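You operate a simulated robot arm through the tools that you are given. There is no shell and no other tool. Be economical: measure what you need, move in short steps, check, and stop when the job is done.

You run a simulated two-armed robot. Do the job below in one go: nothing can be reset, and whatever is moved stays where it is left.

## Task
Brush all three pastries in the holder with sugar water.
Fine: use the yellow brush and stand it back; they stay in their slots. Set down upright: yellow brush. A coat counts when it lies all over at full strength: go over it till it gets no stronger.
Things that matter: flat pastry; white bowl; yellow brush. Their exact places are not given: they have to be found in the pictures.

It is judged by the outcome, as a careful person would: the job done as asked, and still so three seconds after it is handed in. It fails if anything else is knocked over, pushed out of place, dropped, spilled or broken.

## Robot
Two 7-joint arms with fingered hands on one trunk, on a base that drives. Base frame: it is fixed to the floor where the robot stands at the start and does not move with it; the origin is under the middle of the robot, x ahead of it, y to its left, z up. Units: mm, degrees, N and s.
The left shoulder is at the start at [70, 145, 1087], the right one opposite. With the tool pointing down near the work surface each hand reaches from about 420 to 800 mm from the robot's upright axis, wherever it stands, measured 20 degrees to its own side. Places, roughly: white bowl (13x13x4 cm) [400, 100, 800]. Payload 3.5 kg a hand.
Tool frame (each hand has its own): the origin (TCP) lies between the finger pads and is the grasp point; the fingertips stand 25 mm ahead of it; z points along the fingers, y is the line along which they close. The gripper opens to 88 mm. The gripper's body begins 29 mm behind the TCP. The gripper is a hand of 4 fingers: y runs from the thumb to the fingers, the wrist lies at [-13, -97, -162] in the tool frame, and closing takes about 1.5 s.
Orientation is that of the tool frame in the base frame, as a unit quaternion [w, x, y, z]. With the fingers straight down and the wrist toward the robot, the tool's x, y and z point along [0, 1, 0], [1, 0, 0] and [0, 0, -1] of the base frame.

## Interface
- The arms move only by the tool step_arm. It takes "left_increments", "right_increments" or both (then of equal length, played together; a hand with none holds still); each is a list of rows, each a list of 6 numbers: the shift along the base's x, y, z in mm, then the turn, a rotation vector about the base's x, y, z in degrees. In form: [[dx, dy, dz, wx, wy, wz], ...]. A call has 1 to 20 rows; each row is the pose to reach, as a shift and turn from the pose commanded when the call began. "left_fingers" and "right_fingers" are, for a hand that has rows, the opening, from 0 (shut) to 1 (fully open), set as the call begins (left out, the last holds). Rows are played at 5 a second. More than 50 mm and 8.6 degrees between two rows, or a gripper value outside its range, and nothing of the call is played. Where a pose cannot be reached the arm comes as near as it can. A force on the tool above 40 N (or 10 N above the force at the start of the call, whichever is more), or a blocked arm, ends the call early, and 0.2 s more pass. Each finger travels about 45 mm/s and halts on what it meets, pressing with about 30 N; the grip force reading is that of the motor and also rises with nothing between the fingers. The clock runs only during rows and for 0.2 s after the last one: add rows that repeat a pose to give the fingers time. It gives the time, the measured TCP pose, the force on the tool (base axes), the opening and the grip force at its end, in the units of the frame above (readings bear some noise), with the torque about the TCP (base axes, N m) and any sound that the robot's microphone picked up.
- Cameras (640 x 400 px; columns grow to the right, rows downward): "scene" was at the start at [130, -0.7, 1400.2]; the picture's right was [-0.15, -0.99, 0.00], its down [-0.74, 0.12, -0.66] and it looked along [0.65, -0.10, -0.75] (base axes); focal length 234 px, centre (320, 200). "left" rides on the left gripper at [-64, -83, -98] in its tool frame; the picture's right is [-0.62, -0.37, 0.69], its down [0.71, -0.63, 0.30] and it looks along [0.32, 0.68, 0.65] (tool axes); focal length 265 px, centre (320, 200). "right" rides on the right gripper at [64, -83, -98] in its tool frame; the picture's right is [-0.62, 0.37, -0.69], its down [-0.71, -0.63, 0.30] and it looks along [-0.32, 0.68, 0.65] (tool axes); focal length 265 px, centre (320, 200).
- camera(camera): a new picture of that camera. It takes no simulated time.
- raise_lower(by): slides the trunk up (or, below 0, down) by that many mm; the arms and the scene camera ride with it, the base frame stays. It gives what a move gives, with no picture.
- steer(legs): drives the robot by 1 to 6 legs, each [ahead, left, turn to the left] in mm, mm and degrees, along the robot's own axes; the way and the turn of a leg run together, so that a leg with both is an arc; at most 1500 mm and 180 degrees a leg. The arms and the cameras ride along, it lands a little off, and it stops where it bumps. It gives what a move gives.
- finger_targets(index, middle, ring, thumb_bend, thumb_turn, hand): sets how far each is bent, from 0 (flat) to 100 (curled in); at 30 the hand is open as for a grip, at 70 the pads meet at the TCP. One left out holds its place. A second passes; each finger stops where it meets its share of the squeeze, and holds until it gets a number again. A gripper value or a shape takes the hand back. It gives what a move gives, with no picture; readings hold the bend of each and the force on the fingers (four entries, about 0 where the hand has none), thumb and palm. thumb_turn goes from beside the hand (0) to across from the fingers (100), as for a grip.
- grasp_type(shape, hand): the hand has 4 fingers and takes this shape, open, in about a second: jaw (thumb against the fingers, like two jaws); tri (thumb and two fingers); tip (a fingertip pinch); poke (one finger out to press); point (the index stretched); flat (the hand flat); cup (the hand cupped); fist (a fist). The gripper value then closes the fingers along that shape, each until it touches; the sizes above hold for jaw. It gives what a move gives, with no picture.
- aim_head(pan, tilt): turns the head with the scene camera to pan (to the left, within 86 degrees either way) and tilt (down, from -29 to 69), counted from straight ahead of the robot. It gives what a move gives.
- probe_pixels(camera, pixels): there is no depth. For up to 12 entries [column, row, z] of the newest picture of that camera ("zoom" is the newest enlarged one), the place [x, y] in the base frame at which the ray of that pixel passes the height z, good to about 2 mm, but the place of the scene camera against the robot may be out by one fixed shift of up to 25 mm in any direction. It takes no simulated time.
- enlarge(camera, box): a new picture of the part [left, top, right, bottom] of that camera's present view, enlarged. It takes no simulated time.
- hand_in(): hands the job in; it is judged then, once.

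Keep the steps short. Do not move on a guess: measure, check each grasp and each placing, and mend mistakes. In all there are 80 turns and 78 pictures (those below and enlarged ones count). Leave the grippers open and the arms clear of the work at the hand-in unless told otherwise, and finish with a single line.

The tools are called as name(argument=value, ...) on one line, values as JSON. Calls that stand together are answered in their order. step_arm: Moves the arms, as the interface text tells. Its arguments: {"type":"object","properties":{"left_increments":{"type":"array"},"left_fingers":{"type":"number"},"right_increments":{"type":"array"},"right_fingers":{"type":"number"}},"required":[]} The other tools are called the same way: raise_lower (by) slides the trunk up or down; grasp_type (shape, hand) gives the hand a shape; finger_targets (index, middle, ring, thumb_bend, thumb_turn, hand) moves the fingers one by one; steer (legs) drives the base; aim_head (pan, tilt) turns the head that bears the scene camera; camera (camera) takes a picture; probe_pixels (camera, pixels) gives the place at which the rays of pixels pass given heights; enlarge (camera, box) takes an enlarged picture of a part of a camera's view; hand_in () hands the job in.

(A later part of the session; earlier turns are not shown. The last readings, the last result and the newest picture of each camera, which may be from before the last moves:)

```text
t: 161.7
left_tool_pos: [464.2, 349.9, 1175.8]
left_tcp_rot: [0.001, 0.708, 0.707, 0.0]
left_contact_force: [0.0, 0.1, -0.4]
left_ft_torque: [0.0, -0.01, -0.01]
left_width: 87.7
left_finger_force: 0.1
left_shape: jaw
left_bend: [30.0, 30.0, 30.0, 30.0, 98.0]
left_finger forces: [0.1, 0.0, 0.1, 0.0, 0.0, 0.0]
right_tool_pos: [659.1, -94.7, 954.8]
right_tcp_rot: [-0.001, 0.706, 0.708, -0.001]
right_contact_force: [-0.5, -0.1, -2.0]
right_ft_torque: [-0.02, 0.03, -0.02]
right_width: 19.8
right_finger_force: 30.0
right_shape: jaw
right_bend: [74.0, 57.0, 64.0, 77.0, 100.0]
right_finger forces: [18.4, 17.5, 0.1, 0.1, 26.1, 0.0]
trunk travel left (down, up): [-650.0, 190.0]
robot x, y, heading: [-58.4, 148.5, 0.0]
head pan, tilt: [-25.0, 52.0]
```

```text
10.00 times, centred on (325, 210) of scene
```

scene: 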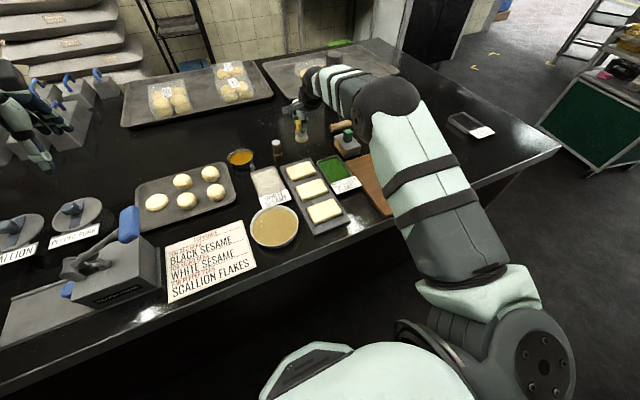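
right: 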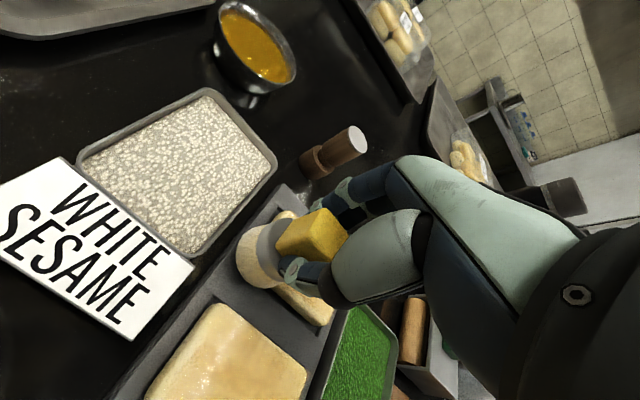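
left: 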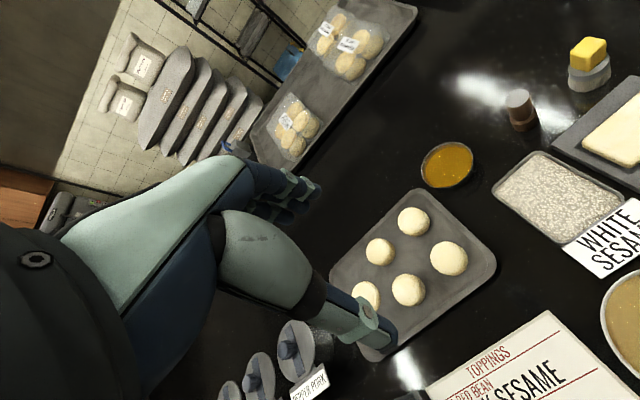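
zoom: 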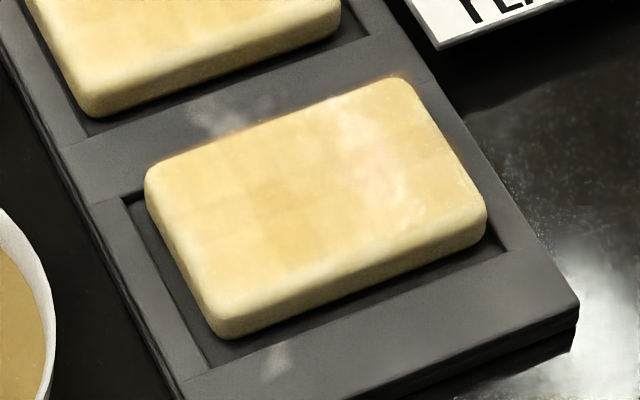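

Pastry 1 is nearly uniform; 2 and especially 3 still show paler outer cells. Go back, dip, and do two more loaded rounds on pastry 3.

step_arm(right_increments=[[-22, 14, 0, 0, 0, 0], [-59, 29, 0, 0, 0, 0], [-104, 39, 0, 0, 0, 0], [-149, 49, 0, 0, 0, 0], [-194, 59, 0, 0, 0, 0], [-218, 88, 0, 0, 0, 0], [-243, 123, 0, 0, 0, 0], [-255, 163, 0, 0, 0, 0], [-258, 183, 0, 0, 0, 0], [-258, 183, -24, 0, 0, 0], [-258, 183, -41.7, 0, 0, 0], [-258, 183, -41.7, 0, 0, 0], [-258, 183, -41.7, 0, 0, 0], [-258, 183, -20, 0, 0, 0], [-258, 183, 0, 0, 0, 0]])

step_arm(right_increments=[[5, -44, 0, 0, 0, 0], [25, -85, 0, 0, 0, 0], [60, -112, 0, 0, 0, 0], [105, -120, 0, 0, 0, 0], [142, -110, -12, 0, 0, 0], [148, -109, -38.3, 0, 0, 0], [148, -124, -38.3, 0, 0, 0], [148, -138, -38.3, 0, 0, 0], [148, -153, -38.3, 0, 0, 0], [148, -167, -38.3, 0, 0, 0], [159, -167, -38.3, 0, 0, 0], [170, -167, -38.3, 0, 0, 0], [180, -167, -38.3, 0, 0, 0], [180, -153, -38.3, 0, 0, 0], [180, -138, -38.3, 0, 0, 0], [180, -124, -38.3, 0, 0, 0], [180, -109, -38.3, 0, 0, 0], [170, -109, -38.3, 0, 0, 0], [159, -109, -38.3, 0, 0, 0], [148, -109, -38.3, 0, 0, 0]])

step_arm(right_increments=[[-5, 4, 0, 0, 0, 0], [-5, -11, 0, 0, 0, 0], [-5, -29, 0, 0, 0, 0], [-5, -46, 0, 0, 0, 0], [-5, -62, 0, 0, 0, 0], [9, -62, 0, 0, 0, 0], [23, -62, 0, 0, 0, 0], [37, -62, 0, 0, 0, 0], [37, -46, 0, 0, 0, 0], [37, -29, 0, 0, 0, 0], [37, -11, 0, 0, 0, 0], [37, 4, 0, 0, 0, 0], [16, 4, 0, 0, 0, 0], [-4, 4, 0, 0, 0, 0], [-4, 4, 20, 0, 0, 0], [-43, -11, 38.3, 0, 0, 0], [-88, -3, 38.3, 0, 0, 0], [-123, 24, 38.3, 0, 0, 0], [-143, 65, 38.3, 0, 0, 0], [-148, 109, 38.3, 0, 0, 0]])

step_arm(right_increments=[[0, 0, -24, 0, 0, 0], [0, 0, -41.7, 0, 0, 0], [0, 0, -41.7, 0, 0, 0], [0, 0, -41.7, 0, 0, 0], [0, 0, -20, 0, 0, 0], [0, 0, 0, 0, 0, 0]])

step_arm(right_increments=[[5, -44, 0, 0, 0, 0], [25, -85, 0, 0, 0, 0], [60, -112, 0, 0, 0, 0], [105, -120, 0, 0, 0, 0], [142, -110, -12, 0, 0, 0], [148, -109, -38.3, 0, 0, 0], [148, -124, -38.3, 0, 0, 0], [148, -138, -38.3, 0, 0, 0], [148, -153, -38.3, 0, 0, 0], [148, -167, -38.3, 0, 0, 0], [159, -167, -38.3, 0, 0, 0], [170, -167, -38.3, 0, 0, 0], [180, -167, -38.3, 0, 0, 0], [180, -153, -38.3, 0, 0, 0], [180, -138, -38.3, 0, 0, 0], [180, -124, -38.3, 0, 0, 0], [180, -109, -38.3, 0, 0, 0], [170, -109, -38.3, 0, 0, 0], [159, -109, -38.3, 0, 0, 0], [148, -109, -38.3, 0, 0, 0]])

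step_arm(right_increments=[[-5, 4, 0, 0, 0, 0], [-5, -11, 0, 0, 0, 0], [-5, -29, 0, 0, 0, 0], [-5, -46, 0, 0, 0, 0], [-5, -62, 0, 0, 0, 0], [9, -62, 0, 0, 0, 0], [23, -62, 0, 0, 0, 0], [37, -62, 0, 0, 0, 0], [37, -46, 0, 0, 0, 0], [37, -29, 0, 0, 0, 0], [37, -11, 0, 0, 0, 0], [37, 4, 0, 0, 0, 0], [16, 4, 0, 0, 0, 0], [-4, 4, 0, 0, 0, 0], [-4, 4, 20, 0, 0, 0], [-43, -11, 38.3, 0, 0, 0], [-88, -3, 38.3, 0, 0, 0], [-123, 24, 38.3, 0, 0, 0], [-143, 65, 38.3, 0, 0, 0], [-148, 109, 38.3, 0, 0, 0]])

```text
t: 164.9
left_tool_pos: [463.8, 349.3, 1177.0]
left_tcp_rot: [0.0, 0.707, 0.707, 0.0]
left_contact_force: [0.0, -0.2, 0.0]
left_ft_torque: [0.04, 0.0, 0.01]
left_width: 87.4
left_finger_force: 0.1
left_shape: jaw
left_bend: [30.0, 30.0, 30.0, 30.0, 98.0]
left_finger forces: [0.0, 0.0, 0.1, 0.1, 0.0, 0.0]
right_tool_pos: [400.4, 88.0, 954.1]
right_tcp_rot: [0.0, 0.707, 0.708, 0.0]
right_contact_force: [-0.8, -0.1, 0.4]
right_ft_torque: [-0.03, -0.01, -0.01]
right_width: 20.1
right_finger_force: 30.0
right_shape: jaw
right_bend: [74.0, 57.0, 64.0, 77.0, 100.0]
right_finger forces: [17.9, 15.1, 0.0, 0.1, 26.1, 0.1]
trunk travel left (down, up): [-650.0, 190.0]
robot x, y, heading: [-60.9, 155.4, 0.3]
head pan, tilt: [-25.0, 52.0]
```

```text
t: 169.1
left_tool_pos: [463.4, 349.2, 1177.1]
left_tcp_rot: [0.0, 0.707, 0.707, 0.0]
left_contact_force: [-0.6, 0.1, -0.8]
left_ft_torque: [-0.01, -0.01, 0.0]
left_width: 87.9
left_finger_force: 0.0
left_shape: jaw
left_bend: [30.0, 30.0, 30.0, 30.0, 98.0]
left_finger forces: [0.0, 0.0, 0.0, 0.0, 0.0, 0.0]
right_tool_pos: [549.0, -20.2, 918.4]
right_tcp_rot: [0.0, 0.707, 0.708, 0.0]
right_contact_force: [2.3, 1.2, 6.2]
right_ft_torque: [0.08, -0.32, 0.01]
right_width: 20.0
right_finger_force: 30.5
right_shape: jaw
right_bend: [74.0, 57.0, 64.0, 77.0, 100.0]
right_finger forces: [28.2, 16.3, 0.0, 0.1, 25.4, 0.1]
trunk travel left (down, up): [-650.0, 190.0]
robot x, y, heading: [-64.1, 151.6, 0.0]
head pan, tilt: [-25.0, 52.0]
```

```text
t: 173.3
left_tool_pos: [464.4, 352.2, 1176.7]
left_tcp_rot: [0.001, 0.707, 0.707, 0.0]
left_contact_force: [0.4, 0.3, -0.3]
left_ft_torque: [-0.03, 0.04, -0.04]
left_width: 87.8
left_finger_force: 0.0
left_shape: jaw
left_bend: [30.0, 30.0, 30.0, 30.0, 98.0]
left_finger forces: [0.1, 0.0, 0.0, 0.0, 0.0, 0.0]
right_tool_pos: [401.7, 89.7, 955.0]
right_tcp_rot: [0.001, 0.708, 0.707, -0.001]
right_contact_force: [0.1, -0.7, -1.0]
right_ft_torque: [0.0, 0.0, 0.0]
right_width: 19.9
right_finger_force: 29.7
right_shape: jaw
right_bend: [74.0, 57.0, 64.0, 77.0, 100.0]
right_finger forces: [20.6, 18.5, 0.0, 0.1, 26.4, 0.0]
trunk travel left (down, up): [-650.0, 190.0]
robot x, y, heading: [-60.9, 149.1, 0.1]
head pan, tilt: [-25.0, 52.0]
```

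```text
t: 174.7
left_tool_pos: [463.0, 349.9, 1176.4]
left_tcp_rot: [0.0, 0.707, 0.707, -0.001]
left_contact_force: [0.6, 0.2, 0.1]
left_ft_torque: [0.04, 0.0, 0.0]
left_width: 87.6
left_finger_force: 0.1
left_shape: jaw
left_bend: [30.0, 30.0, 30.0, 30.0, 98.0]
left_finger forces: [0.0, 0.1, 0.1, 0.0, 0.0, 0.0]
right_tool_pos: [400.2, 88.3, 955.9]
right_tcp_rot: [0.0, 0.707, 0.707, 0.0]
right_contact_force: [-0.4, -0.2, 0.4]
right_ft_torque: [0.01, 0.0, 0.01]
right_width: 20.0
right_finger_force: 30.6
right_shape: jaw
right_bend: [74.0, 57.0, 64.0, 77.0, 100.0]
right_finger forces: [20.0, 17.5, 0.0, 0.0, 26.9, 0.0]
trunk travel left (down, up): [-650.0, 190.0]
robot x, y, heading: [-59.4, 149.1, 0.2]
head pan, tilt: [-25.0, 52.0]
```

```text
t: 178.9
left_tool_pos: [462.4, 350.2, 1176.5]
left_tcp_rot: [0.0, 0.707, 0.707, -0.001]
left_contact_force: [-0.3, -0.6, -0.4]
left_ft_torque: [0.03, -0.04, -0.03]
left_width: 87.4
left_finger_force: 0.1
left_shape: jaw
left_bend: [30.0, 30.0, 30.0, 30.0, 98.0]
left_finger forces: [0.1, 0.0, 0.0, 0.1, 0.1, 0.1]
right_tool_pos: [550.7, -19.2, 917.3]
right_tcp_rot: [0.002, 0.707, 0.708, 0.001]
right_contact_force: [3.1, 1.1, 8.1]
right_ft_torque: [0.09, -0.32, -0.05]
right_width: 20.0
right_finger_force: 30.1
right_shape: jaw
right_bend: [74.0, 57.0, 64.0, 77.0, 100.0]
right_finger forces: [30.0, 14.7, 0.0, 0.0, 25.5, 0.0]
trunk travel left (down, up): [-650.0, 190.0]
robot x, y, heading: [-59.3, 146.7, 0.1]
head pan, tilt: [-25.0, 52.0]
```

```text
t: 183.1
left_tool_pos: [463.9, 351.9, 1176.6]
left_tcp_rot: [0.0, 0.708, 0.707, -0.001]
left_contact_force: [0.2, 0.5, 0.3]
left_ft_torque: [-0.04, -0.01, 0.0]
left_width: 87.9
left_finger_force: 0.1
left_shape: jaw
left_bend: [30.0, 30.0, 30.0, 30.0, 98.0]
left_finger forces: [0.0, 0.0, 0.0, 0.0, 0.0, 0.0]
right_tool_pos: [401.6, 89.9, 956.7]
right_tcp_rot: [0.0, 0.707, 0.707, -0.001]
right_contact_force: [-0.2, 0.0, 0.1]
right_ft_torque: [-0.03, 0.02, -0.01]
right_width: 19.6
right_finger_force: 29.8
right_shape: jaw
right_bend: [74.0, 57.0, 64.0, 77.0, 100.0]
right_finger forces: [20.2, 19.3, 0.0, 0.0, 26.7, 0.1]
trunk travel left (down, up): [-650.0, 190.0]
robot x, y, heading: [-58.2, 148.6, -0.0]
head pan, tilt: [-25.0, 52.0]
```

Now dip and do two more rounds on pastry 2 and one on pastry 1.

step_arm(right_increments=[[0, 0, -24, 0, 0, 0], [0, 0, -41.7, 0, 0, 0], [0, 0, -41.7, 0, 0, 0], [0, 0, -41.7, 0, 0, 0], [0, 0, -20, 0, 0, 0], [0, 0, 0, 0, 0, 0]])

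step_arm(right_increments=[[5, -44, 0, 0, 0, 0], [25, -85, 0, 0, 0, 0], [55, -107, -15, 0, 0, 0], [62, -109, -38.3, 0, 0, 0], [62, -124, -38.3, 0, 0, 0], [62, -138, -38.3, 0, 0, 0], [62, -153, -38.3, 0, 0, 0], [62, -167, -38.3, 0, 0, 0], [73, -167, -38.3, 0, 0, 0], [84, -167, -38.3, 0, 0, 0], [95, -167, -38.3, 0, 0, 0], [95, -153, -38.3, 0, 0, 0], [95, -138, -38.3, 0, 0, 0], [95, -124, -38.3, 0, 0, 0], [95, -109, -38.3, 0, 0, 0], [84, -109, -38.3, 0, 0, 0], [73, -109, -38.3, 0, 0, 0], [62, -109, -38.3, 0, 0, 0]])

step_arm(right_increments=[[-5, 4, 0, 0, 0, 0], [-5, -11, 0, 0, 0, 0], [-5, -29, 0, 0, 0, 0], [-5, -46, 0, 0, 0, 0], [-5, -62, 0, 0, 0, 0], [9, -62, 0, 0, 0, 0], [23, -62, 0, 0, 0, 0], [38, -62, 0, 0, 0, 0], [38, -46, 0, 0, 0, 0], [38, -29, 0, 0, 0, 0], [38, -11, 0, 0, 0, 0], [38, 4, 0, 0, 0, 0], [16, 4, 0, 0, 0, 0], [-4, 4, 0, 0, 0, 0], [-4, 4, 20, 0, 0, 0], [-12, 8, 38.3, 0, 0, 0], [-37, 24, 38.3, 0, 0, 0], [-57, 65, 38.3, 0, 0, 0], [-62, 109, 38.3, 0, 0, 0]])

step_arm(right_increments=[[0, 0, -24, 0, 0, 0], [0, 0, -41.7, 0, 0, 0], [0, 0, -41.7, 0, 0, 0], [0, 0, -41.7, 0, 0, 0], [0, 0, -20, 0, 0, 0], [0, 0, 0, 0, 0, 0]])

step_arm(right_increments=[[5, -44, 0, 0, 0, 0], [25, -85, 0, 0, 0, 0], [55, -107, -15, 0, 0, 0], [62, -109, -38.3, 0, 0, 0], [62, -124, -38.3, 0, 0, 0], [62, -138, -38.3, 0, 0, 0], [62, -153, -38.3, 0, 0, 0], [62, -167, -38.3, 0, 0, 0], [73, -167, -38.3, 0, 0, 0], [84, -167, -38.3, 0, 0, 0], [95, -167, -38.3, 0, 0, 0], [95, -153, -38.3, 0, 0, 0], [95, -138, -38.3, 0, 0, 0], [95, -124, -38.3, 0, 0, 0], [95, -109, -38.3, 0, 0, 0], [84, -109, -38.3, 0, 0, 0], [73, -109, -38.3, 0, 0, 0], [62, -109, -38.3, 0, 0, 0]])

step_arm(right_increments=[[-5, 4, 0, 0, 0, 0], [-5, -11, 0, 0, 0, 0], [-5, -29, 0, 0, 0, 0], [-5, -46, 0, 0, 0, 0], [-5, -62, 0, 0, 0, 0], [9, -62, 0, 0, 0, 0], [23, -62, 0, 0, 0, 0], [38, -62, 0, 0, 0, 0], [38, -46, 0, 0, 0, 0], [38, -29, 0, 0, 0, 0], [38, -11, 0, 0, 0, 0], [38, 4, 0, 0, 0, 0], [16, 4, 0, 0, 0, 0], [-4, 4, 0, 0, 0, 0], [-4, 4, 20, 0, 0, 0], [-12, 8, 38.3, 0, 0, 0], [-37, 24, 38.3, 0, 0, 0], [-57, 65, 38.3, 0, 0, 0], [-62, 109, 38.3, 0, 0, 0]])

step_arm(right_increments=[[0, 0, -24, 0, 0, 0], [0, 0, -41.7, 0, 0, 0], [0, 0, -41.7, 0, 0, 0], [0, 0, -41.7, 0, 0, 0], [0, 0, -20, 0, 0, 0], [0, 0, 0, 0, 0, 0]])

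step_arm(right_increments=[[-12, -46, 0, 0, 0, 0], [-22, -90, 0, 0, 0, 0], [-22, -107, -20, 0, 0, 0], [-22, -109, -38.3, 0, 0, 0], [-22, -124, -38.3, 0, 0, 0], [-22, -138, -38.3, 0, 0, 0], [-22, -153, -38.3, 0, 0, 0], [-22, -167, -38.3, 0, 0, 0], [-10, -167, -38.3, 0, 0, 0], [1, -167, -38.3, 0, 0, 0], [12, -167, -38.3, 0, 0, 0], [12, -153, -38.3, 0, 0, 0], [12, -138, -38.3, 0, 0, 0], [12, -124, -38.3, 0, 0, 0], [12, -109, -38.3, 0, 0, 0], [1, -109, -38.3, 0, 0, 0], [-10, -109, -38.3, 0, 0, 0], [-22, -109, -38.3, 0, 0, 0]])

step_arm(right_increments=[[-5, 4, 0, 0, 0, 0], [-5, -11, 0, 0, 0, 0], [-5, -29, 0, 0, 0, 0], [-5, -46, 0, 0, 0, 0], [-5, -62, 0, 0, 0, 0], [9, -62, 0, 0, 0, 0], [23, -62, 0, 0, 0, 0], [38, -62, 0, 0, 0, 0], [38, -46, 0, 0, 0, 0], [38, -29, 0, 0, 0, 0], [38, -11, 0, 0, 0, 0], [38, 4, 0, 0, 0, 0], [16, 4, 0, 0, 0, 0], [-4, 4, 0, 0, 0, 0], [-4, 4, 20, 0, 0, 0], [-4, 5, 38.3, 0, 0, 0]])

step_arm(right_increments=[[45, -10, 0, 0, 0, 0], [90, -20, 0, 0, 0, 0], [135, -30, 0, 0, 0, 0], [180, -40, 0, 0, 0, 0], [225, -50, 0, 0, 0, 0], [262, -65, 0, 0, 0, 0], [284, -79, 0, 0, 0, 0], [284, -79, 0, 0, 0, 0]])

enlarge(camera="scene", box=[283, 157, 333, 197])

```text
t: 184.5
left_tool_pos: [462.5, 349.3, 1177.5]
left_tcp_rot: [0.0, 0.706, 0.708, 0.0]
left_contact_force: [-0.6, -0.5, -0.3]
left_ft_torque: [0.02, 0.03, -0.01]
left_width: 87.6
left_finger_force: 0.1
left_shape: jaw
left_bend: [30.0, 30.0, 30.0, 30.0, 98.0]
left_finger forces: [0.0, 0.0, 0.0, 0.0, 0.0, 0.1]
right_tool_pos: [401.9, 87.4, 954.4]
right_tcp_rot: [0.0, 0.707, 0.707, 0.0]
right_contact_force: [-0.2, 0.2, -0.9]
right_ft_torque: [0.0, 0.01, 0.01]
right_width: 20.1
right_finger_force: 30.5
right_shape: jaw
right_bend: [74.0, 57.0, 64.0, 77.0, 100.0]
right_finger forces: [19.2, 18.2, 0.1, 0.1, 26.8, 0.1]
trunk travel left (down, up): [-650.0, 190.0]
robot x, y, heading: [-61.2, 150.8, 0.1]
head pan, tilt: [-25.0, 52.0]
```

```text
t: 188.3
left_tool_pos: [464.4, 350.5, 1177.2]
left_tcp_rot: [-0.001, 0.707, 0.707, 0.0]
left_contact_force: [-0.1, 0.6, 0.4]
left_ft_torque: [-0.01, -0.02, 0.0]
left_width: 87.5
left_finger_force: 0.0
left_shape: jaw
left_bend: [30.0, 30.0, 30.0, 30.0, 98.0]
left_finger forces: [0.1, 0.0, 0.1, 0.1, 0.0, 0.1]
right_tool_pos: [462.7, -20.5, 917.3]
right_tcp_rot: [0.0, 0.706, 0.708, 0.001]
right_contact_force: [2.5, -0.9, 7.1]
right_ft_torque: [0.1, -0.27, -0.05]
right_width: 19.6
right_finger_force: 30.5
right_shape: jaw
right_bend: [74.0, 57.0, 64.0, 77.0, 100.0]
right_finger forces: [27.8, 15.8, 0.0, 0.0, 26.0, 0.0]
trunk travel left (down, up): [-650.0, 190.0]
robot x, y, heading: [-58.4, 149.3, 0.1]
head pan, tilt: [-25.0, 52.0]
```

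```text
t: 192.3
left_tool_pos: [464.0, 351.5, 1175.6]
left_tcp_rot: [0.0, 0.707, 0.707, -0.001]
left_contact_force: [0.0, 0.1, 0.9]
left_ft_torque: [-0.03, -0.01, 0.03]
left_width: 87.4
left_finger_force: 0.2
left_shape: jaw
left_bend: [30.0, 30.0, 30.0, 30.0, 98.0]
left_finger forces: [0.0, 0.0, 0.1, 0.0, 0.0, 0.0]
right_tool_pos: [403.0, 89.1, 955.3]
right_tcp_rot: [0.001, 0.707, 0.707, -0.001]
right_contact_force: [0.1, 0.0, 0.1]
right_ft_torque: [-0.03, 0.0, -0.01]
right_width: 19.7
right_finger_force: 30.0
right_shape: jaw
right_bend: [74.0, 57.0, 64.0, 77.0, 100.0]
right_finger forces: [21.2, 20.6, 0.1, 0.0, 26.7, 0.0]
trunk travel left (down, up): [-650.0, 190.0]
robot x, y, heading: [-55.1, 151.1, 0.0]
head pan, tilt: [-25.0, 52.0]
```

```text
t: 193.7
left_tool_pos: [463.5, 349.5, 1177.9]
left_tcp_rot: [0.0, 0.707, 0.707, 0.0]
left_contact_force: [-0.5, 0.2, 1.0]
left_ft_torque: [0.01, -0.01, -0.01]
left_width: 87.4
left_finger_force: 0.1
left_shape: jaw
left_bend: [30.0, 30.0, 30.0, 30.0, 98.0]
left_finger forces: [0.0, 0.0, 0.1, 0.0, 0.0, 0.0]
right_tool_pos: [401.0, 88.0, 953.9]
right_tcp_rot: [-0.001, 0.707, 0.707, -0.001]
right_contact_force: [-0.3, -0.5, 0.1]
right_ft_torque: [-0.01, -0.02, 0.02]
right_width: 19.9
right_finger_force: 30.1
right_shape: jaw
right_bend: [74.0, 57.0, 64.0, 77.0, 100.0]
right_finger forces: [20.7, 19.9, 0.0, 0.0, 27.0, 0.1]
trunk travel left (down, up): [-650.0, 190.0]
robot x, y, heading: [-59.8, 147.2, 0.1]
head pan, tilt: [-25.0, 52.0]
```

```text
t: 197.5
left_tool_pos: [462.2, 349.9, 1177.7]
left_tcp_rot: [0.001, 0.707, 0.707, 0.001]
left_contact_force: [0.7, 0.4, -0.7]
left_ft_torque: [0.01, 0.0, -0.05]
left_width: 87.9
left_finger_force: 0.1
left_shape: jaw
left_bend: [30.0, 30.0, 30.0, 30.0, 98.0]
left_finger forces: [0.0, 0.0, 0.1, 0.0, 0.0, 0.0]
right_tool_pos: [462.3, -20.2, 917.9]
right_tcp_rot: [0.0, 0.707, 0.708, 0.001]
right_contact_force: [3.9, 0.3, 12.3]
right_ft_torque: [0.08, -0.25, -0.01]
right_width: 20.2
right_finger_force: 30.0
right_shape: jaw
right_bend: [74.0, 57.0, 64.0, 77.0, 100.0]
right_finger forces: [28.0, 12.7, 0.0, 0.1, 28.3, 0.0]
trunk travel left (down, up): [-650.0, 190.0]
robot x, y, heading: [-61.1, 147.8, 0.1]
head pan, tilt: [-25.0, 52.0]
```

```text
t: 201.5
left_tool_pos: [463.7, 352.0, 1177.4]
left_tcp_rot: [0.001, 0.707, 0.708, -0.001]
left_contact_force: [0.3, -0.1, -0.3]
left_ft_torque: [-0.01, 0.0, -0.01]
left_width: 87.7
left_finger_force: 0.2
left_shape: jaw
left_bend: [30.0, 30.0, 30.0, 30.0, 98.0]
left_finger forces: [0.1, 0.0, 0.0, 0.1, 0.0, 0.1]
right_tool_pos: [401.3, 88.2, 956.0]
right_tcp_rot: [0.001, 0.707, 0.707, -0.001]
right_contact_force: [0.2, 0.5, -0.2]
right_ft_torque: [0.0, -0.05, -0.04]
right_width: 20.4
right_finger_force: 30.0
right_shape: jaw
right_bend: [74.0, 57.0, 64.0, 77.0, 100.0]
right_finger forces: [20.6, 24.8, 0.0, 0.0, 26.4, 0.0]
trunk travel left (down, up): [-650.0, 190.0]
robot x, y, heading: [-59.4, 150.8, 0.0]
head pan, tilt: [-25.0, 52.0]
```

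```text
t: 202.9
left_tool_pos: [463.2, 349.9, 1176.0]
left_tcp_rot: [0.0, 0.707, 0.707, 0.0]
left_contact_force: [0.4, 0.3, 0.9]
left_ft_torque: [0.02, 0.02, 0.03]
left_width: 87.7
left_finger_force: 0.1
left_shape: jaw
left_bend: [30.0, 30.0, 30.0, 30.0, 98.0]
left_finger forces: [0.1, 0.0, 0.0, 0.0, 0.0, 0.1]
right_tool_pos: [402.0, 87.3, 955.0]
right_tcp_rot: [-0.001, 0.707, 0.707, 0.0]
right_contact_force: [-1.2, 0.3, -0.6]
right_ft_torque: [-0.03, -0.01, 0.01]
right_width: 20.2
right_finger_force: 30.4
right_shape: jaw
right_bend: [74.0, 57.0, 64.0, 77.0, 100.0]
right_finger forces: [19.9, 23.1, 0.0, 0.0, 26.8, 0.0]
trunk travel left (down, up): [-650.0, 190.0]
robot x, y, heading: [-60.5, 148.4, 0.2]
head pan, tilt: [-25.0, 52.0]
```

```text
t: 206.7
left_tool_pos: [463.2, 349.4, 1175.4]
left_tcp_rot: [0.0, 0.707, 0.707, 0.0]
left_contact_force: [0.2, 0.1, -0.2]
left_ft_torque: [0.01, 0.0, -0.01]
left_width: 87.3
left_finger_force: 0.0
left_shape: jaw
left_bend: [30.0, 30.0, 30.0, 30.0, 98.0]
left_finger forces: [0.0, 0.0, 0.1, 0.0, 0.1, 0.1]
right_tool_pos: [380.1, -21.0, 916.5]
right_tcp_rot: [0.001, 0.707, 0.708, 0.0]
right_contact_force: [3.9, 0.1, 8.4]
right_ft_torque: [0.09, -0.29, -0.03]
right_width: 20.1
right_finger_force: 30.3
right_shape: jaw
right_bend: [74.0, 57.0, 64.0, 77.0, 100.0]
right_finger forces: [30.2, 20.1, 0.0, 0.0, 25.3, 0.0]
trunk travel left (down, up): [-650.0, 190.0]
robot x, y, heading: [-61.4, 148.7, 0.1]
head pan, tilt: [-25.0, 52.0]
```

```text
t: 210.1
left_tool_pos: [462.2, 349.6, 1176.4]
left_tcp_rot: [0.0, 0.707, 0.708, 0.0]
left_contact_force: [-0.1, -0.7, 0.5]
left_ft_torque: [0.01, -0.01, -0.01]
left_width: 87.9
left_finger_force: 0.1
left_shape: jaw
left_bend: [30.0, 30.0, 30.0, 30.0, 98.0]
left_finger forces: [0.0, 0.0, 0.0, 0.1, 0.0, 0.0]
right_tool_pos: [374.0, -15.3, 953.5]
right_tcp_rot: [-0.001, 0.706, 0.708, -0.001]
right_contact_force: [-0.3, -0.1, -0.7]
right_ft_torque: [-0.01, -0.03, -0.01]
right_width: 20.1
right_finger_force: 29.9
right_shape: jaw
right_bend: [74.0, 57.0, 64.0, 77.0, 100.0]
right_finger forces: [21.2, 22.7, 0.0, 0.1, 26.6, 0.0]
trunk travel left (down, up): [-650.0, 190.0]
robot x, y, heading: [-63.3, 151.0, -0.0]
head pan, tilt: [-25.0, 52.0]
```

```text
t: 211.9
left_tool_pos: [463.3, 350.7, 1177.3]
left_tcp_rot: [0.0, 0.707, 0.707, 0.0]
left_contact_force: [0.4, 0.4, -0.4]
left_ft_torque: [-0.06, 0.0, -0.05]
left_width: 87.5
left_finger_force: 0.1
left_shape: jaw
left_bend: [30.0, 30.0, 30.0, 30.0, 98.0]
left_finger forces: [0.0, 0.1, 0.1, 0.0, 0.0, 0.0]
right_tool_pos: [660.3, -94.0, 955.2]
right_tcp_rot: [0.0, 0.707, 0.708, -0.001]
right_contact_force: [0.0, -0.3, -0.7]
right_ft_torque: [-0.02, 0.03, 0.0]
right_width: 20.1
right_finger_force: 30.5
right_shape: jaw
right_bend: [74.0, 57.0, 64.0, 77.0, 100.0]
right_finger forces: [18.9, 19.9, 0.0, 0.0, 26.1, 0.0]
trunk travel left (down, up): [-650.0, 190.0]
robot x, y, heading: [-63.9, 148.5, -0.0]
head pan, tilt: [-25.0, 52.0]
```

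```text
10.00 times, centred on (308, 177) of scene
```

zoom: 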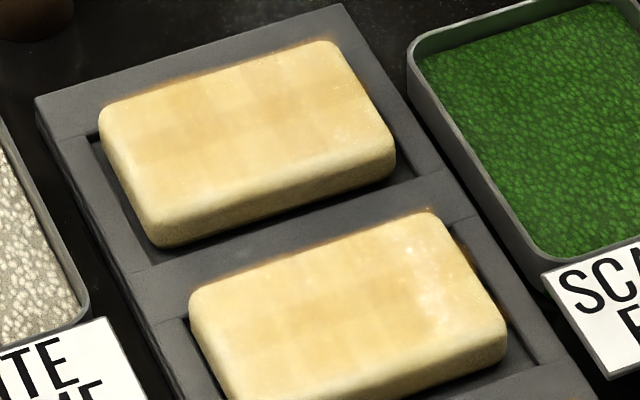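

enlarge(camera="scene", box=[300, 190, 350, 230])

```text
10.00 times, centred on (325, 210) of scene
```

zoom: 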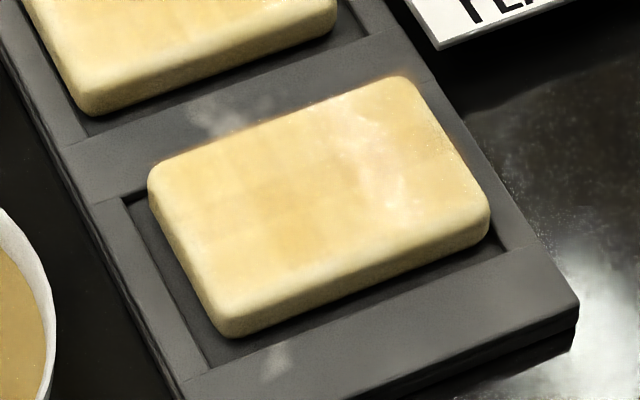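

Pastry 1 is even. Pastry 3 still shows mild gradation; tours always started at the same corner with the freshest load. I'll do it starting from the opposite corner, then cross strokes, and compare.

step_arm(right_increments=[[-22, 14, 0, 0, 0, 0], [-59, 29, 0, 0, 0, 0], [-104, 39, 0, 0, 0, 0], [-149, 49, 0, 0, 0, 0], [-194, 59, 0, 0, 0, 0], [-218, 88, 0, 0, 0, 0], [-243, 123, 0, 0, 0, 0], [-255, 163, 0, 0, 0, 0], [-258, 183, 0, 0, 0, 0], [-258, 183, -24, 0, 0, 0], [-258, 183, -41.7, 0, 0, 0], [-258, 183, -41.7, 0, 0, 0], [-258, 183, -41.7, 0, 0, 0], [-258, 183, -20, 0, 0, 0], [-258, 183, 0, 0, 0, 0]])

step_arm(right_increments=[[5, -44, 0, 0, 0, 0], [25, -85, 0, 0, 0, 0], [60, -112, 0, 0, 0, 0], [105, -130, 0, 0, 0, 0], [145, -145, 0, 0, 0, 0], [178, -162, -12, 0, 0, 0], [181, -167, -38.3, 0, 0, 0], [181, -153, -38.6, 0, 0, 0], [181, -138, -38.6, 0, 0, 0], [181, -124, -38.6, 0, 0, 0], [181, -109, -38.6, 0, 0, 0], [170, -109, -38.6, 0, 0, 0], [159, -109, -38.6, 0, 0, 0], [147, -109, -38.6, 0, 0, 0], [147, -124, -38.6, 0, 0, 0], [147, -138, -38.6, 0, 0, 0], [147, -153, -38.6, 0, 0, 0], [147, -167, -38.6, 0, 0, 0], [159, -167, -38.6, 0, 0, 0], [181, -167, -38.6, 0, 0, 0]])

step_arm(right_increments=[[0, 0, 20, 0, 0, 0], [-36, 22, 38.6, 0, 0, 0], [-76, 37, 38.6, 0, 0, 0], [-121, 55, 38.6, 0, 0, 0], [-156, 82, 38.6, 0, 0, 0], [-176, 123, 38.6, 0, 0, 0], [-181, 167, 38.6, 0, 0, 0], [-181, 167, 14, 0, 0, 0], [-181, 167, -3.1, 0, 0, 0], [-181, 167, -3.1, 0, 0, 0], [-181, 167, -3.1, 0, 0, 0], [-181, 167, 16, 0, 0, 0], [-181, 167, 38.6, 0, 0, 0]])

step_arm(right_increments=[[5, -44, 0, 0, 0, 0], [25, -85, 0, 0, 0, 0], [60, -112, 0, 0, 0, 0], [105, -130, 0, 0, 0, 0], [145, -145, 0, 0, 0, 0], [178, -162, -12, 0, 0, 0], [184, -169, -38.3, 0, 0, 0], [164, -169, -38.6, 0, 0, 0], [144, -169, -38.6, 0, 0, 0], [144, -154, -38.6, 0, 0, 0], [164, -154, -38.6, 0, 0, 0], [184, -154, -38.6, 0, 0, 0], [184, -138, -38.6, 0, 0, 0], [164, -138, -38.6, 0, 0, 0], [144, -138, -38.6, 0, 0, 0], [144, -122, -38.6, 0, 0, 0], [184, -122, -38.6, 0, 0, 0], [184, -107, -38.6, 0, 0, 0], [164, -107, -38.6, 0, 0, 0], [144, -107, -38.6, 0, 0, 0]])

step_arm(right_increments=[[0, 0, 20, 0, 0, 0], [5, -5, 38.6, 0, 0, 0], [50, -25, 38.6, 0, 0, 0], [90, -55, 38.6, 0, 0, 0], [114, -76, 38.6, 0, 0, 0], [114, -76, 38.6, 0, 0, 0]])

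enlarge(camera="scene", box=[283, 157, 333, 197])

```text
t: 215.1
left_tool_pos: [462.9, 348.5, 1177.8]
left_tcp_rot: [0.001, 0.707, 0.707, 0.0]
left_contact_force: [-0.3, -0.3, -0.6]
left_ft_torque: [-0.05, 0.0, 0.02]
left_width: 87.6
left_finger_force: 0.0
left_shape: jaw
left_bend: [30.0, 30.0, 30.0, 30.0, 98.0]
left_finger forces: [0.1, 0.1, 0.0, 0.0, 0.0, 0.0]
right_tool_pos: [401.6, 86.8, 954.4]
right_tcp_rot: [0.0, 0.707, 0.707, 0.0]
right_contact_force: [0.0, 0.2, -0.6]
right_ft_torque: [0.01, 0.0, -0.02]
right_width: 19.9
right_finger_force: 29.8
right_shape: jaw
right_bend: [74.0, 57.0, 64.0, 77.0, 100.0]
right_finger forces: [18.4, 16.1, 0.1, 0.1, 26.3, 0.0]
trunk travel left (down, up): [-650.0, 190.0]
robot x, y, heading: [-60.2, 146.9, -0.0]
head pan, tilt: [-25.0, 52.0]
```

```text
t: 219.3
left_tool_pos: [462.8, 350.6, 1178.2]
left_tcp_rot: [0.001, 0.707, 0.707, 0.001]
left_contact_force: [-0.1, -0.3, 0.1]
left_ft_torque: [-0.01, 0.0, 0.03]
left_width: 87.6
left_finger_force: 0.0
left_shape: jaw
left_bend: [30.0, 30.0, 30.0, 30.0, 98.0]
left_finger forces: [0.0, 0.0, 0.0, 0.1, 0.0, 0.1]
right_tool_pos: [582.4, -80.2, 917.1]
right_tcp_rot: [0.001, 0.708, 0.706, 0.0]
right_contact_force: [-2.4, -2.3, 11.8]
right_ft_torque: [0.03, 0.04, 0.01]
right_width: 19.8
right_finger_force: 30.1
right_shape: jaw
right_bend: [74.0, 57.0, 64.0, 77.0, 100.0]
right_finger forces: [23.5, 19.0, 0.1, 0.0, 36.7, 0.0]
trunk travel left (down, up): [-650.0, 190.0]
robot x, y, heading: [-58.8, 148.3, 0.3]
head pan, tilt: [-25.0, 52.0]
```

```text
t: 222.1
left_tool_pos: [462.8, 348.6, 1178.7]
left_tcp_rot: [0.0, 0.707, 0.707, 0.0]
left_contact_force: [-0.8, 0.1, -0.1]
left_ft_torque: [0.03, 0.0, 0.03]
left_width: 87.6
left_finger_force: 0.0
left_shape: jaw
left_bend: [30.0, 30.0, 30.0, 30.0, 98.0]
left_finger forces: [0.0, 0.0, 0.0, 0.1, 0.0, 0.0]
right_tool_pos: [400.2, 86.9, 955.7]
right_tcp_rot: [0.0, 0.707, 0.708, 0.0]
right_contact_force: [-0.4, 0.1, -0.1]
right_ft_torque: [-0.01, -0.01, -0.01]
right_width: 19.8
right_finger_force: 30.2
right_shape: jaw
right_bend: [74.0, 57.0, 64.0, 77.0, 100.0]
right_finger forces: [17.8, 19.5, 0.0, 0.1, 27.0, 0.1]
trunk travel left (down, up): [-650.0, 190.0]
robot x, y, heading: [-60.5, 152.3, 0.0]
head pan, tilt: [-25.0, 52.0]
```

```text
t: 226.3
left_tool_pos: [462.5, 348.5, 1176.9]
left_tcp_rot: [0.001, 0.707, 0.708, 0.001]
left_contact_force: [0.4, 0.2, 0.0]
left_ft_torque: [0.01, -0.03, -0.01]
left_width: 87.4
left_finger_force: 0.1
left_shape: jaw
left_bend: [30.0, 30.0, 30.0, 30.0, 98.0]
left_finger forces: [0.0, 0.0, 0.0, 0.0, 0.0, 0.0]
right_tool_pos: [545.3, -18.0, 917.2]
right_tcp_rot: [0.0, 0.707, 0.707, -0.001]
right_contact_force: [2.4, 0.1, 7.0]
right_ft_torque: [0.12, -0.33, -0.04]
right_width: 20.6
right_finger_force: 29.8
right_shape: jaw
right_bend: [74.0, 57.0, 64.0, 77.0, 100.0]
right_finger forces: [28.2, 18.2, 0.0, 0.0, 25.3, 0.1]
trunk travel left (down, up): [-650.0, 190.0]
robot x, y, heading: [-62.9, 149.4, 0.0]
head pan, tilt: [-25.0, 52.0]
```

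```text
t: 227.7
left_tool_pos: [464.3, 349.9, 1176.3]
left_tcp_rot: [0.0, 0.707, 0.707, 0.0]
left_contact_force: [-0.3, 0.5, -0.9]
left_ft_torque: [0.0, 0.01, 0.02]
left_width: 87.4
left_finger_force: 0.0
left_shape: jaw
left_bend: [30.0, 30.0, 30.0, 30.0, 98.0]
left_finger forces: [0.0, 0.0, 0.0, 0.0, 0.0, 0.0]
right_tool_pos: [658.5, -94.2, 954.7]
right_tcp_rot: [-0.001, 0.706, 0.708, -0.001]
right_contact_force: [-1.2, -0.8, -0.5]
right_ft_torque: [0.0, 0.01, -0.01]
right_width: 19.8
right_finger_force: 30.0
right_shape: jaw
right_bend: [74.0, 57.0, 64.0, 77.0, 100.0]
right_finger forces: [16.7, 30.1, 0.0, 0.1, 26.1, 0.1]
trunk travel left (down, up): [-650.0, 190.0]
robot x, y, heading: [-59.0, 149.4, 0.0]
head pan, tilt: [-25.0, 52.0]
```

```text
10.00 times, centred on (308, 177) of scene
```

zoom: 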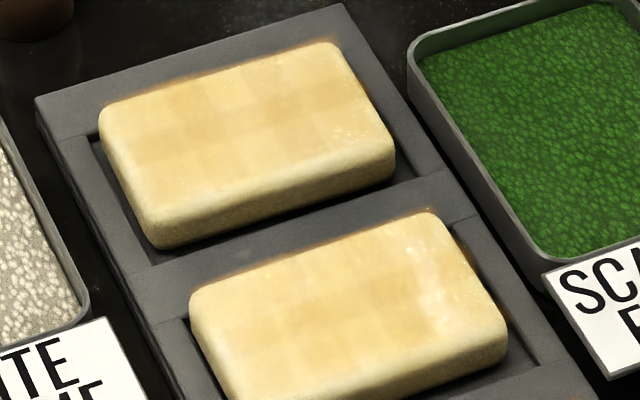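

Two more loaded passes changed nothing visible: the coat is at full strength. One close look at pastry 3 from the hand camera.

enlarge(camera="right", box=[0, 180, 300, 400])

```text
1.82 times, centred on (150, 290) of right
```

zoom: 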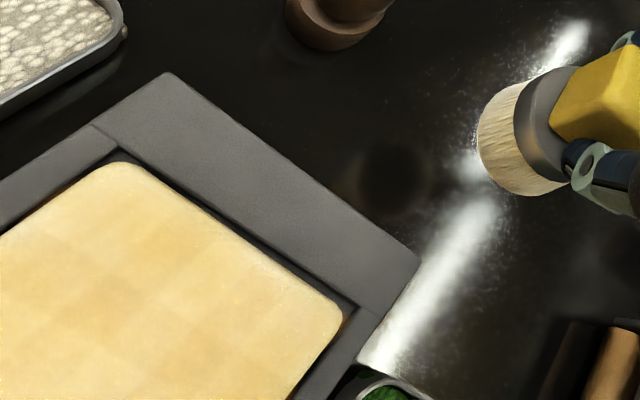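

The outermost ring looks slightly paler than the inside from here. Test: a loaded tour with the brush centred right near the edges (±24/±37), then compare this same view.

step_arm(right_increments=[[-22, 14, 0, 0, 0, 0], [-59, 29, 0, 0, 0, 0], [-104, 39, 0, 0, 0, 0], [-149, 49, 0, 0, 0, 0], [-194, 59, 0, 0, 0, 0], [-218, 88, 0, 0, 0, 0], [-243, 123, 0, 0, 0, 0], [-255, 163, 0, 0, 0, 0], [-258, 183, 0, 0, 0, 0], [-258, 183, -24, 0, 0, 0], [-258, 183, -41.7, 0, 0, 0], [-258, 183, -41.7, 0, 0, 0], [-258, 183, -41.7, 0, 0, 0], [-258, 183, -20, 0, 0, 0], [-258, 183, 0, 0, 0, 0]])

step_arm(right_increments=[[5, -44, 0, 0, 0, 0], [25, -85, 0, 0, 0, 0], [60, -112, 0, 0, 0, 0], [105, -130, 0, 0, 0, 0], [145, -145, 0, 0, 0, 0], [180, -168, -12, 0, 0, 0], [188, -175, -38.3, 0, 0, 0], [188, -160, -38.3, 0, 0, 0], [188, -145, -38.3, 0, 0, 0], [188, -130, -38.3, 0, 0, 0], [188, -115, -38.3, 0, 0, 0], [188, -101, -38.3, 0, 0, 0], [176, -101, -38.3, 0, 0, 0], [164, -101, -38.3, 0, 0, 0], [152, -101, -38.3, 0, 0, 0], [140, -101, -38.3, 0, 0, 0], [140, -115, -38.3, 0, 0, 0], [140, -130, -38.3, 0, 0, 0], [140, -145, -38.3, 0, 0, 0], [140, -160, -38.3, 0, 0, 0]])

step_arm(right_increments=[[0, -15, 0, 0, 0, 0], [12, -15, 0, 0, 0, 0], [24, -15, 0, 0, 0, 0], [36, -15, 0, 0, 0, 0], [48, -15, 0, 0, 0, 0], [48, 0, 0, 0, 0, 0], [48, 15, 0, 0, 0, 0], [48, 30, 0, 0, 0, 0], [48, 45, 0, 0, 0, 0], [48, 59, 0, 0, 0, 0], [48, 30, 0, 0, 0, 0], [48, 0, 0, 0, 0, 0], [48, -15, 0, 0, 0, 0], [48, -15, 20, 0, 0, 0], [60, -18, 38.3, 0, 0, 0], [100, -21, 38.3, 0, 0, 0], [118, -23, 38.3, 0, 0, 0], [118, -23, 38.3, 0, 0, 0]])

enlarge(camera="right", box=[0, 180, 300, 400])

```text
t: 230.9
left_tool_pos: [463.6, 349.8, 1177.2]
left_tcp_rot: [0.0, 0.708, 0.707, -0.001]
left_contact_force: [0.2, -0.1, -1.2]
left_ft_torque: [-0.02, -0.02, 0.02]
left_width: 87.7
left_finger_force: 0.0
left_shape: jaw
left_bend: [30.0, 30.0, 30.0, 30.0, 98.0]
left_finger forces: [0.1, 0.0, 0.1, 0.0, 0.1, 0.0]
right_tool_pos: [401.5, 87.5, 953.3]
right_tcp_rot: [0.0, 0.707, 0.708, 0.0]
right_contact_force: [-0.3, -0.1, -0.3]
right_ft_torque: [0.04, 0.0, 0.02]
right_width: 20.0
right_finger_force: 29.9
right_shape: jaw
right_bend: [74.0, 57.0, 64.0, 77.0, 100.0]
right_finger forces: [17.5, 31.5, 0.1, 0.1, 26.4, 0.1]
trunk travel left (down, up): [-650.0, 190.0]
robot x, y, heading: [-59.7, 147.7, 0.1]
head pan, tilt: [-25.0, 52.0]
```

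```text
t: 235.1
left_tool_pos: [461.9, 350.3, 1178.4]
left_tcp_rot: [0.0, 0.707, 0.707, 0.0]
left_contact_force: [0.0, 0.0, 0.1]
left_ft_torque: [0.02, 0.0, -0.01]
left_width: 87.8
left_finger_force: 0.1
left_shape: jaw
left_bend: [30.0, 30.0, 30.0, 30.0, 98.0]
left_finger forces: [0.0, 0.1, 0.0, 0.0, 0.1, 0.1]
right_tool_pos: [539.9, -71.1, 917.9]
right_tcp_rot: [0.0, 0.706, 0.708, 0.0]
right_contact_force: [-0.3, 4.8, 8.8]
right_ft_torque: [0.18, -0.25, 0.06]
right_width: 19.7
right_finger_force: 30.2
right_shape: jaw
right_bend: [74.0, 57.0, 64.0, 77.0, 100.0]
right_finger forces: [32.6, 27.9, 0.0, 0.1, 27.2, 0.1]
trunk travel left (down, up): [-650.0, 190.0]
robot x, y, heading: [-61.6, 151.3, -0.1]
head pan, tilt: [-25.0, 52.0]
```

```text
t: 238.9
left_tool_pos: [463.2, 350.6, 1177.6]
left_tcp_rot: [0.0, 0.707, 0.707, 0.0]
left_contact_force: [0.2, 0.0, 0.0]
left_ft_torque: [0.03, 0.0, 0.0]
left_width: 87.8
left_finger_force: 0.0
left_shape: jaw
left_bend: [30.0, 30.0, 30.0, 30.0, 98.0]
left_finger forces: [0.0, 0.0, 0.0, 0.0, 0.1, 0.0]
right_tool_pos: [660.2, -95.0, 954.9]
right_tcp_rot: [0.0, 0.707, 0.707, 0.0]
right_contact_force: [0.1, -1.0, -0.2]
right_ft_torque: [0.0, -0.01, 0.0]
right_width: 19.1
right_finger_force: 29.8
right_shape: jaw
right_bend: [74.0, 57.0, 64.0, 77.0, 100.0]
right_finger forces: [17.9, 38.5, 0.0, 0.0, 26.6, 0.1]
trunk travel left (down, up): [-650.0, 190.0]
robot x, y, heading: [-62.4, 144.7, 0.4]
head pan, tilt: [-25.0, 52.0]
```

```text
1.82 times, centred on (150, 290) of right
```

zoom: 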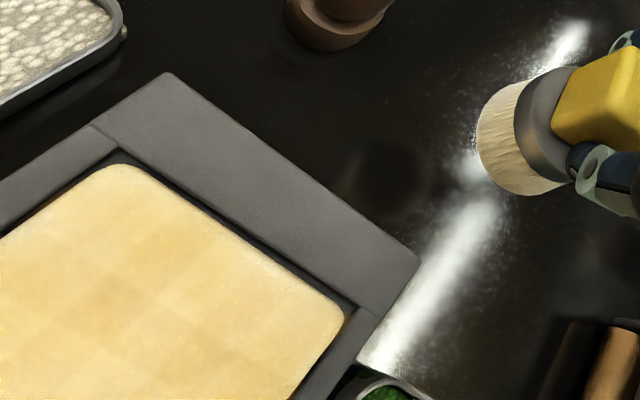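

Unchanged: coat is saturated. Check the brush's uprightness before standing it back.

enlarge(camera="scene", box=[265, 110, 345, 165])

enlarge(camera="right", box=[200, 180, 400, 320])

```text
7.27 times, centred on (305, 138) of scene
```

zoom: 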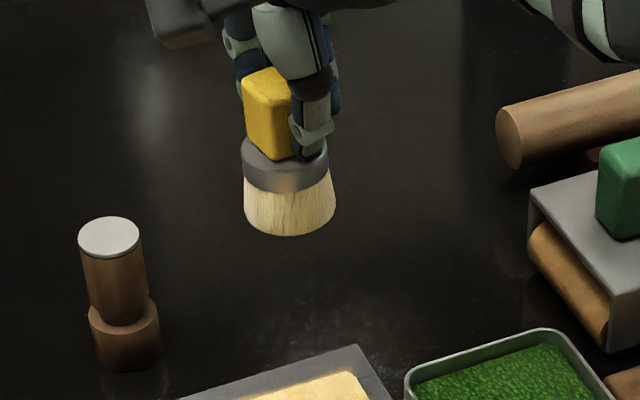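

```text
2.86 times, centred on (300, 250) of right
```

zoom: 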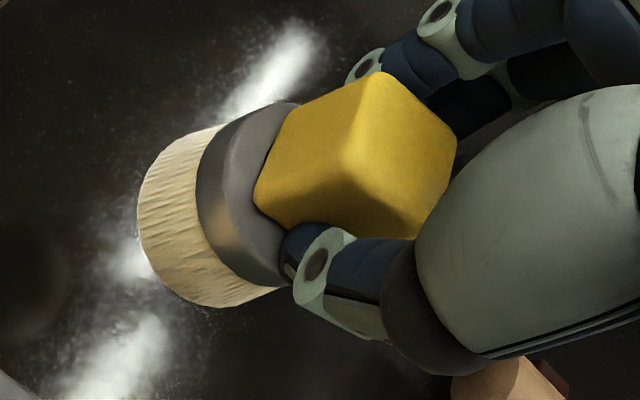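

Upright. Lower toward the original spot; last mm with force check.

step_arm(right_increments=[[0, -1, -25, 0, 0, 0], [0, -1, -45, 0, 0, 0], [0, -1, -58, 0, 0, 0], [0, -1, -62, 0, 0, 0], [0, -1, -62, 0, 0, 0]])

```text
t: 240.1
left_tool_pos: [465.1, 349.8, 1177.1]
left_tcp_rot: [0.0, 0.707, 0.707, 0.0]
left_contact_force: [-0.1, 0.7, 0.3]
left_ft_torque: [-0.02, 0.01, 0.02]
left_width: 87.4
left_finger_force: 0.1
left_shape: jaw
left_bend: [30.0, 30.0, 30.0, 30.0, 98.0]
left_finger forces: [0.0, 0.1, 0.1, 0.0, 0.0, 0.0]
right_tool_pos: [659.4, -95.2, 890.5]
right_tcp_rot: [-0.001, 0.707, 0.708, -0.001]
right_contact_force: [-0.4, 0.4, -0.3]
right_ft_torque: [0.02, 0.01, -0.03]
right_width: 19.3
right_finger_force: 29.9
right_shape: jaw
right_bend: [74.0, 57.0, 64.0, 77.0, 100.0]
right_finger forces: [17.7, 38.0, 0.0, 0.0, 26.6, 0.0]
trunk travel left (down, up): [-650.0, 190.0]
robot x, y, heading: [-58.0, 152.2, 0.3]
head pan, tilt: [-25.0, 52.0]
```

No contact yet; 1 mm steps.

step_arm(right_increments=[[0, 0, -1.2, 0, 0, 0], [0, 0, -1.2, 0, 0, 0]])

step_arm(right_increments=[[0, 0, -1, 0, 0, 0], [0, 0, -1, 0, 0, 0]])

```text
t: 240.7
left_tool_pos: [463.6, 350.1, 1176.8]
left_tcp_rot: [0.0, 0.707, 0.707, 0.0]
left_contact_force: [-0.2, -0.1, -0.4]
left_ft_torque: [0.02, -0.03, -0.01]
left_width: 87.7
left_finger_force: 0.0
left_shape: jaw
left_bend: [30.0, 30.0, 30.0, 30.0, 98.0]
left_finger forces: [0.0, 0.0, 0.0, 0.0, 0.1, 0.0]
right_tool_pos: [660.7, -96.3, 890.9]
right_tcp_rot: [0.0, 0.707, 0.707, 0.0]
right_contact_force: [-0.8, 0.3, -0.2]
right_ft_torque: [0.06, 0.03, -0.01]
right_width: 19.4
right_finger_force: 30.1
right_shape: jaw
right_bend: [74.0, 57.0, 64.0, 77.0, 100.0]
right_finger forces: [17.8, 37.9, 0.0, 0.1, 26.6, 0.1]
trunk travel left (down, up): [-650.0, 190.0]
robot x, y, heading: [-60.6, 150.3, 0.1]
head pan, tilt: [-25.0, 52.0]
```

```text
t: 241.3
left_tool_pos: [463.3, 349.7, 1176.9]
left_tcp_rot: [0.001, 0.707, 0.707, 0.001]
left_contact_force: [1.0, 0.2, -0.1]
left_ft_torque: [0.04, -0.04, 0.0]
left_width: 88.0
left_finger_force: 0.1
left_shape: jaw
left_bend: [30.0, 30.0, 30.0, 30.0, 98.0]
left_finger forces: [0.1, 0.1, 0.0, 0.0, 0.0, 0.0]
right_tool_pos: [659.7, -95.9, 889.1]
right_tcp_rot: [-0.001, 0.708, 0.707, -0.001]
right_contact_force: [-0.5, 0.1, -0.7]
right_ft_torque: [0.01, 0.03, -0.02]
right_width: 19.1
right_finger_force: 30.4
right_shape: jaw
right_bend: [74.0, 57.0, 64.0, 77.0, 100.0]
right_finger forces: [17.7, 37.8, 0.0, 0.1, 26.6, 0.1]
trunk travel left (down, up): [-650.0, 190.0]
robot x, y, heading: [-60.4, 149.5, 0.4]
head pan, tilt: [-25.0, 52.0]
```

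step_arm(right_increments=[[0, 0, -0.8, 0, 0, 0], [0, 0, -0.8, 0, 0, 0]])

step_arm(right_increments=[[0, 0, -0.8, 0, 0, 0], [0, 0, -0.8, 0, 0, 0]])

enlarge(camera="scene", box=[265, 115, 345, 170])

```text
t: 241.9
left_tool_pos: [462.9, 349.8, 1178.0]
left_tcp_rot: [0.0, 0.707, 0.707, 0.0]
left_contact_force: [-0.3, -0.1, 0.5]
left_ft_torque: [0.0, -0.02, 0.01]
left_width: 87.6
left_finger_force: 0.1
left_shape: jaw
left_bend: [30.0, 30.0, 30.0, 30.0, 98.0]
left_finger forces: [0.1, 0.0, 0.1, 0.0, 0.0, 0.1]
right_tool_pos: [659.0, -96.9, 888.8]
right_tcp_rot: [0.0, 0.707, 0.707, 0.0]
right_contact_force: [0.0, 0.5, 2.1]
right_ft_torque: [0.06, -0.04, 0.01]
right_width: 19.6
right_finger_force: 30.1
right_shape: jaw
right_bend: [74.0, 57.0, 64.0, 77.0, 100.0]
right_finger forces: [19.5, 35.6, 0.0, 0.1, 27.1, 0.0]
trunk travel left (down, up): [-650.0, 190.0]
robot x, y, heading: [-55.8, 148.9, 0.0]
head pan, tilt: [-25.0, 52.0]
```

```text
t: 242.5
left_tool_pos: [464.2, 350.5, 1177.6]
left_tcp_rot: [0.0, 0.707, 0.707, 0.0]
left_contact_force: [0.0, 0.0, 0.2]
left_ft_torque: [0.01, 0.01, 0.03]
left_width: 87.5
left_finger_force: 0.1
left_shape: jaw
left_bend: [30.0, 30.0, 30.0, 30.0, 98.0]
left_finger forces: [0.1, 0.1, 0.0, 0.0, 0.1, 0.1]
right_tool_pos: [660.1, -95.9, 889.8]
right_tcp_rot: [0.001, 0.707, 0.707, 0.0]
right_contact_force: [0.7, 0.2, 5.2]
right_ft_torque: [0.06, -0.1, -0.02]
right_width: 19.6
right_finger_force: 30.0
right_shape: jaw
right_bend: [74.0, 57.0, 64.0, 77.0, 100.0]
right_finger forces: [21.9, 34.0, 0.0, 0.0, 26.8, 0.0]
trunk travel left (down, up): [-650.0, 190.0]
robot x, y, heading: [-59.0, 146.7, 0.1]
head pan, tilt: [-25.0, 52.0]
```

```text
7.27 times, centred on (305, 142) of scene
```

zoom: 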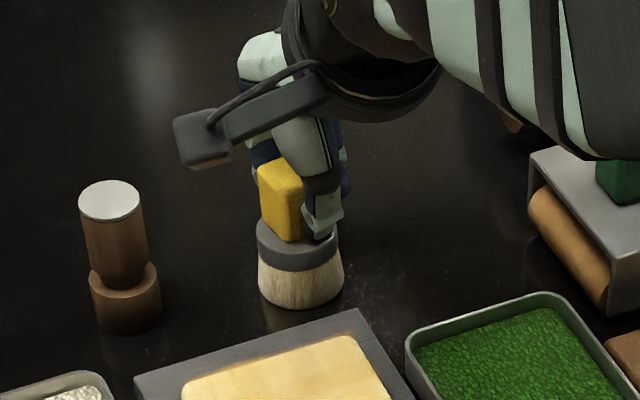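

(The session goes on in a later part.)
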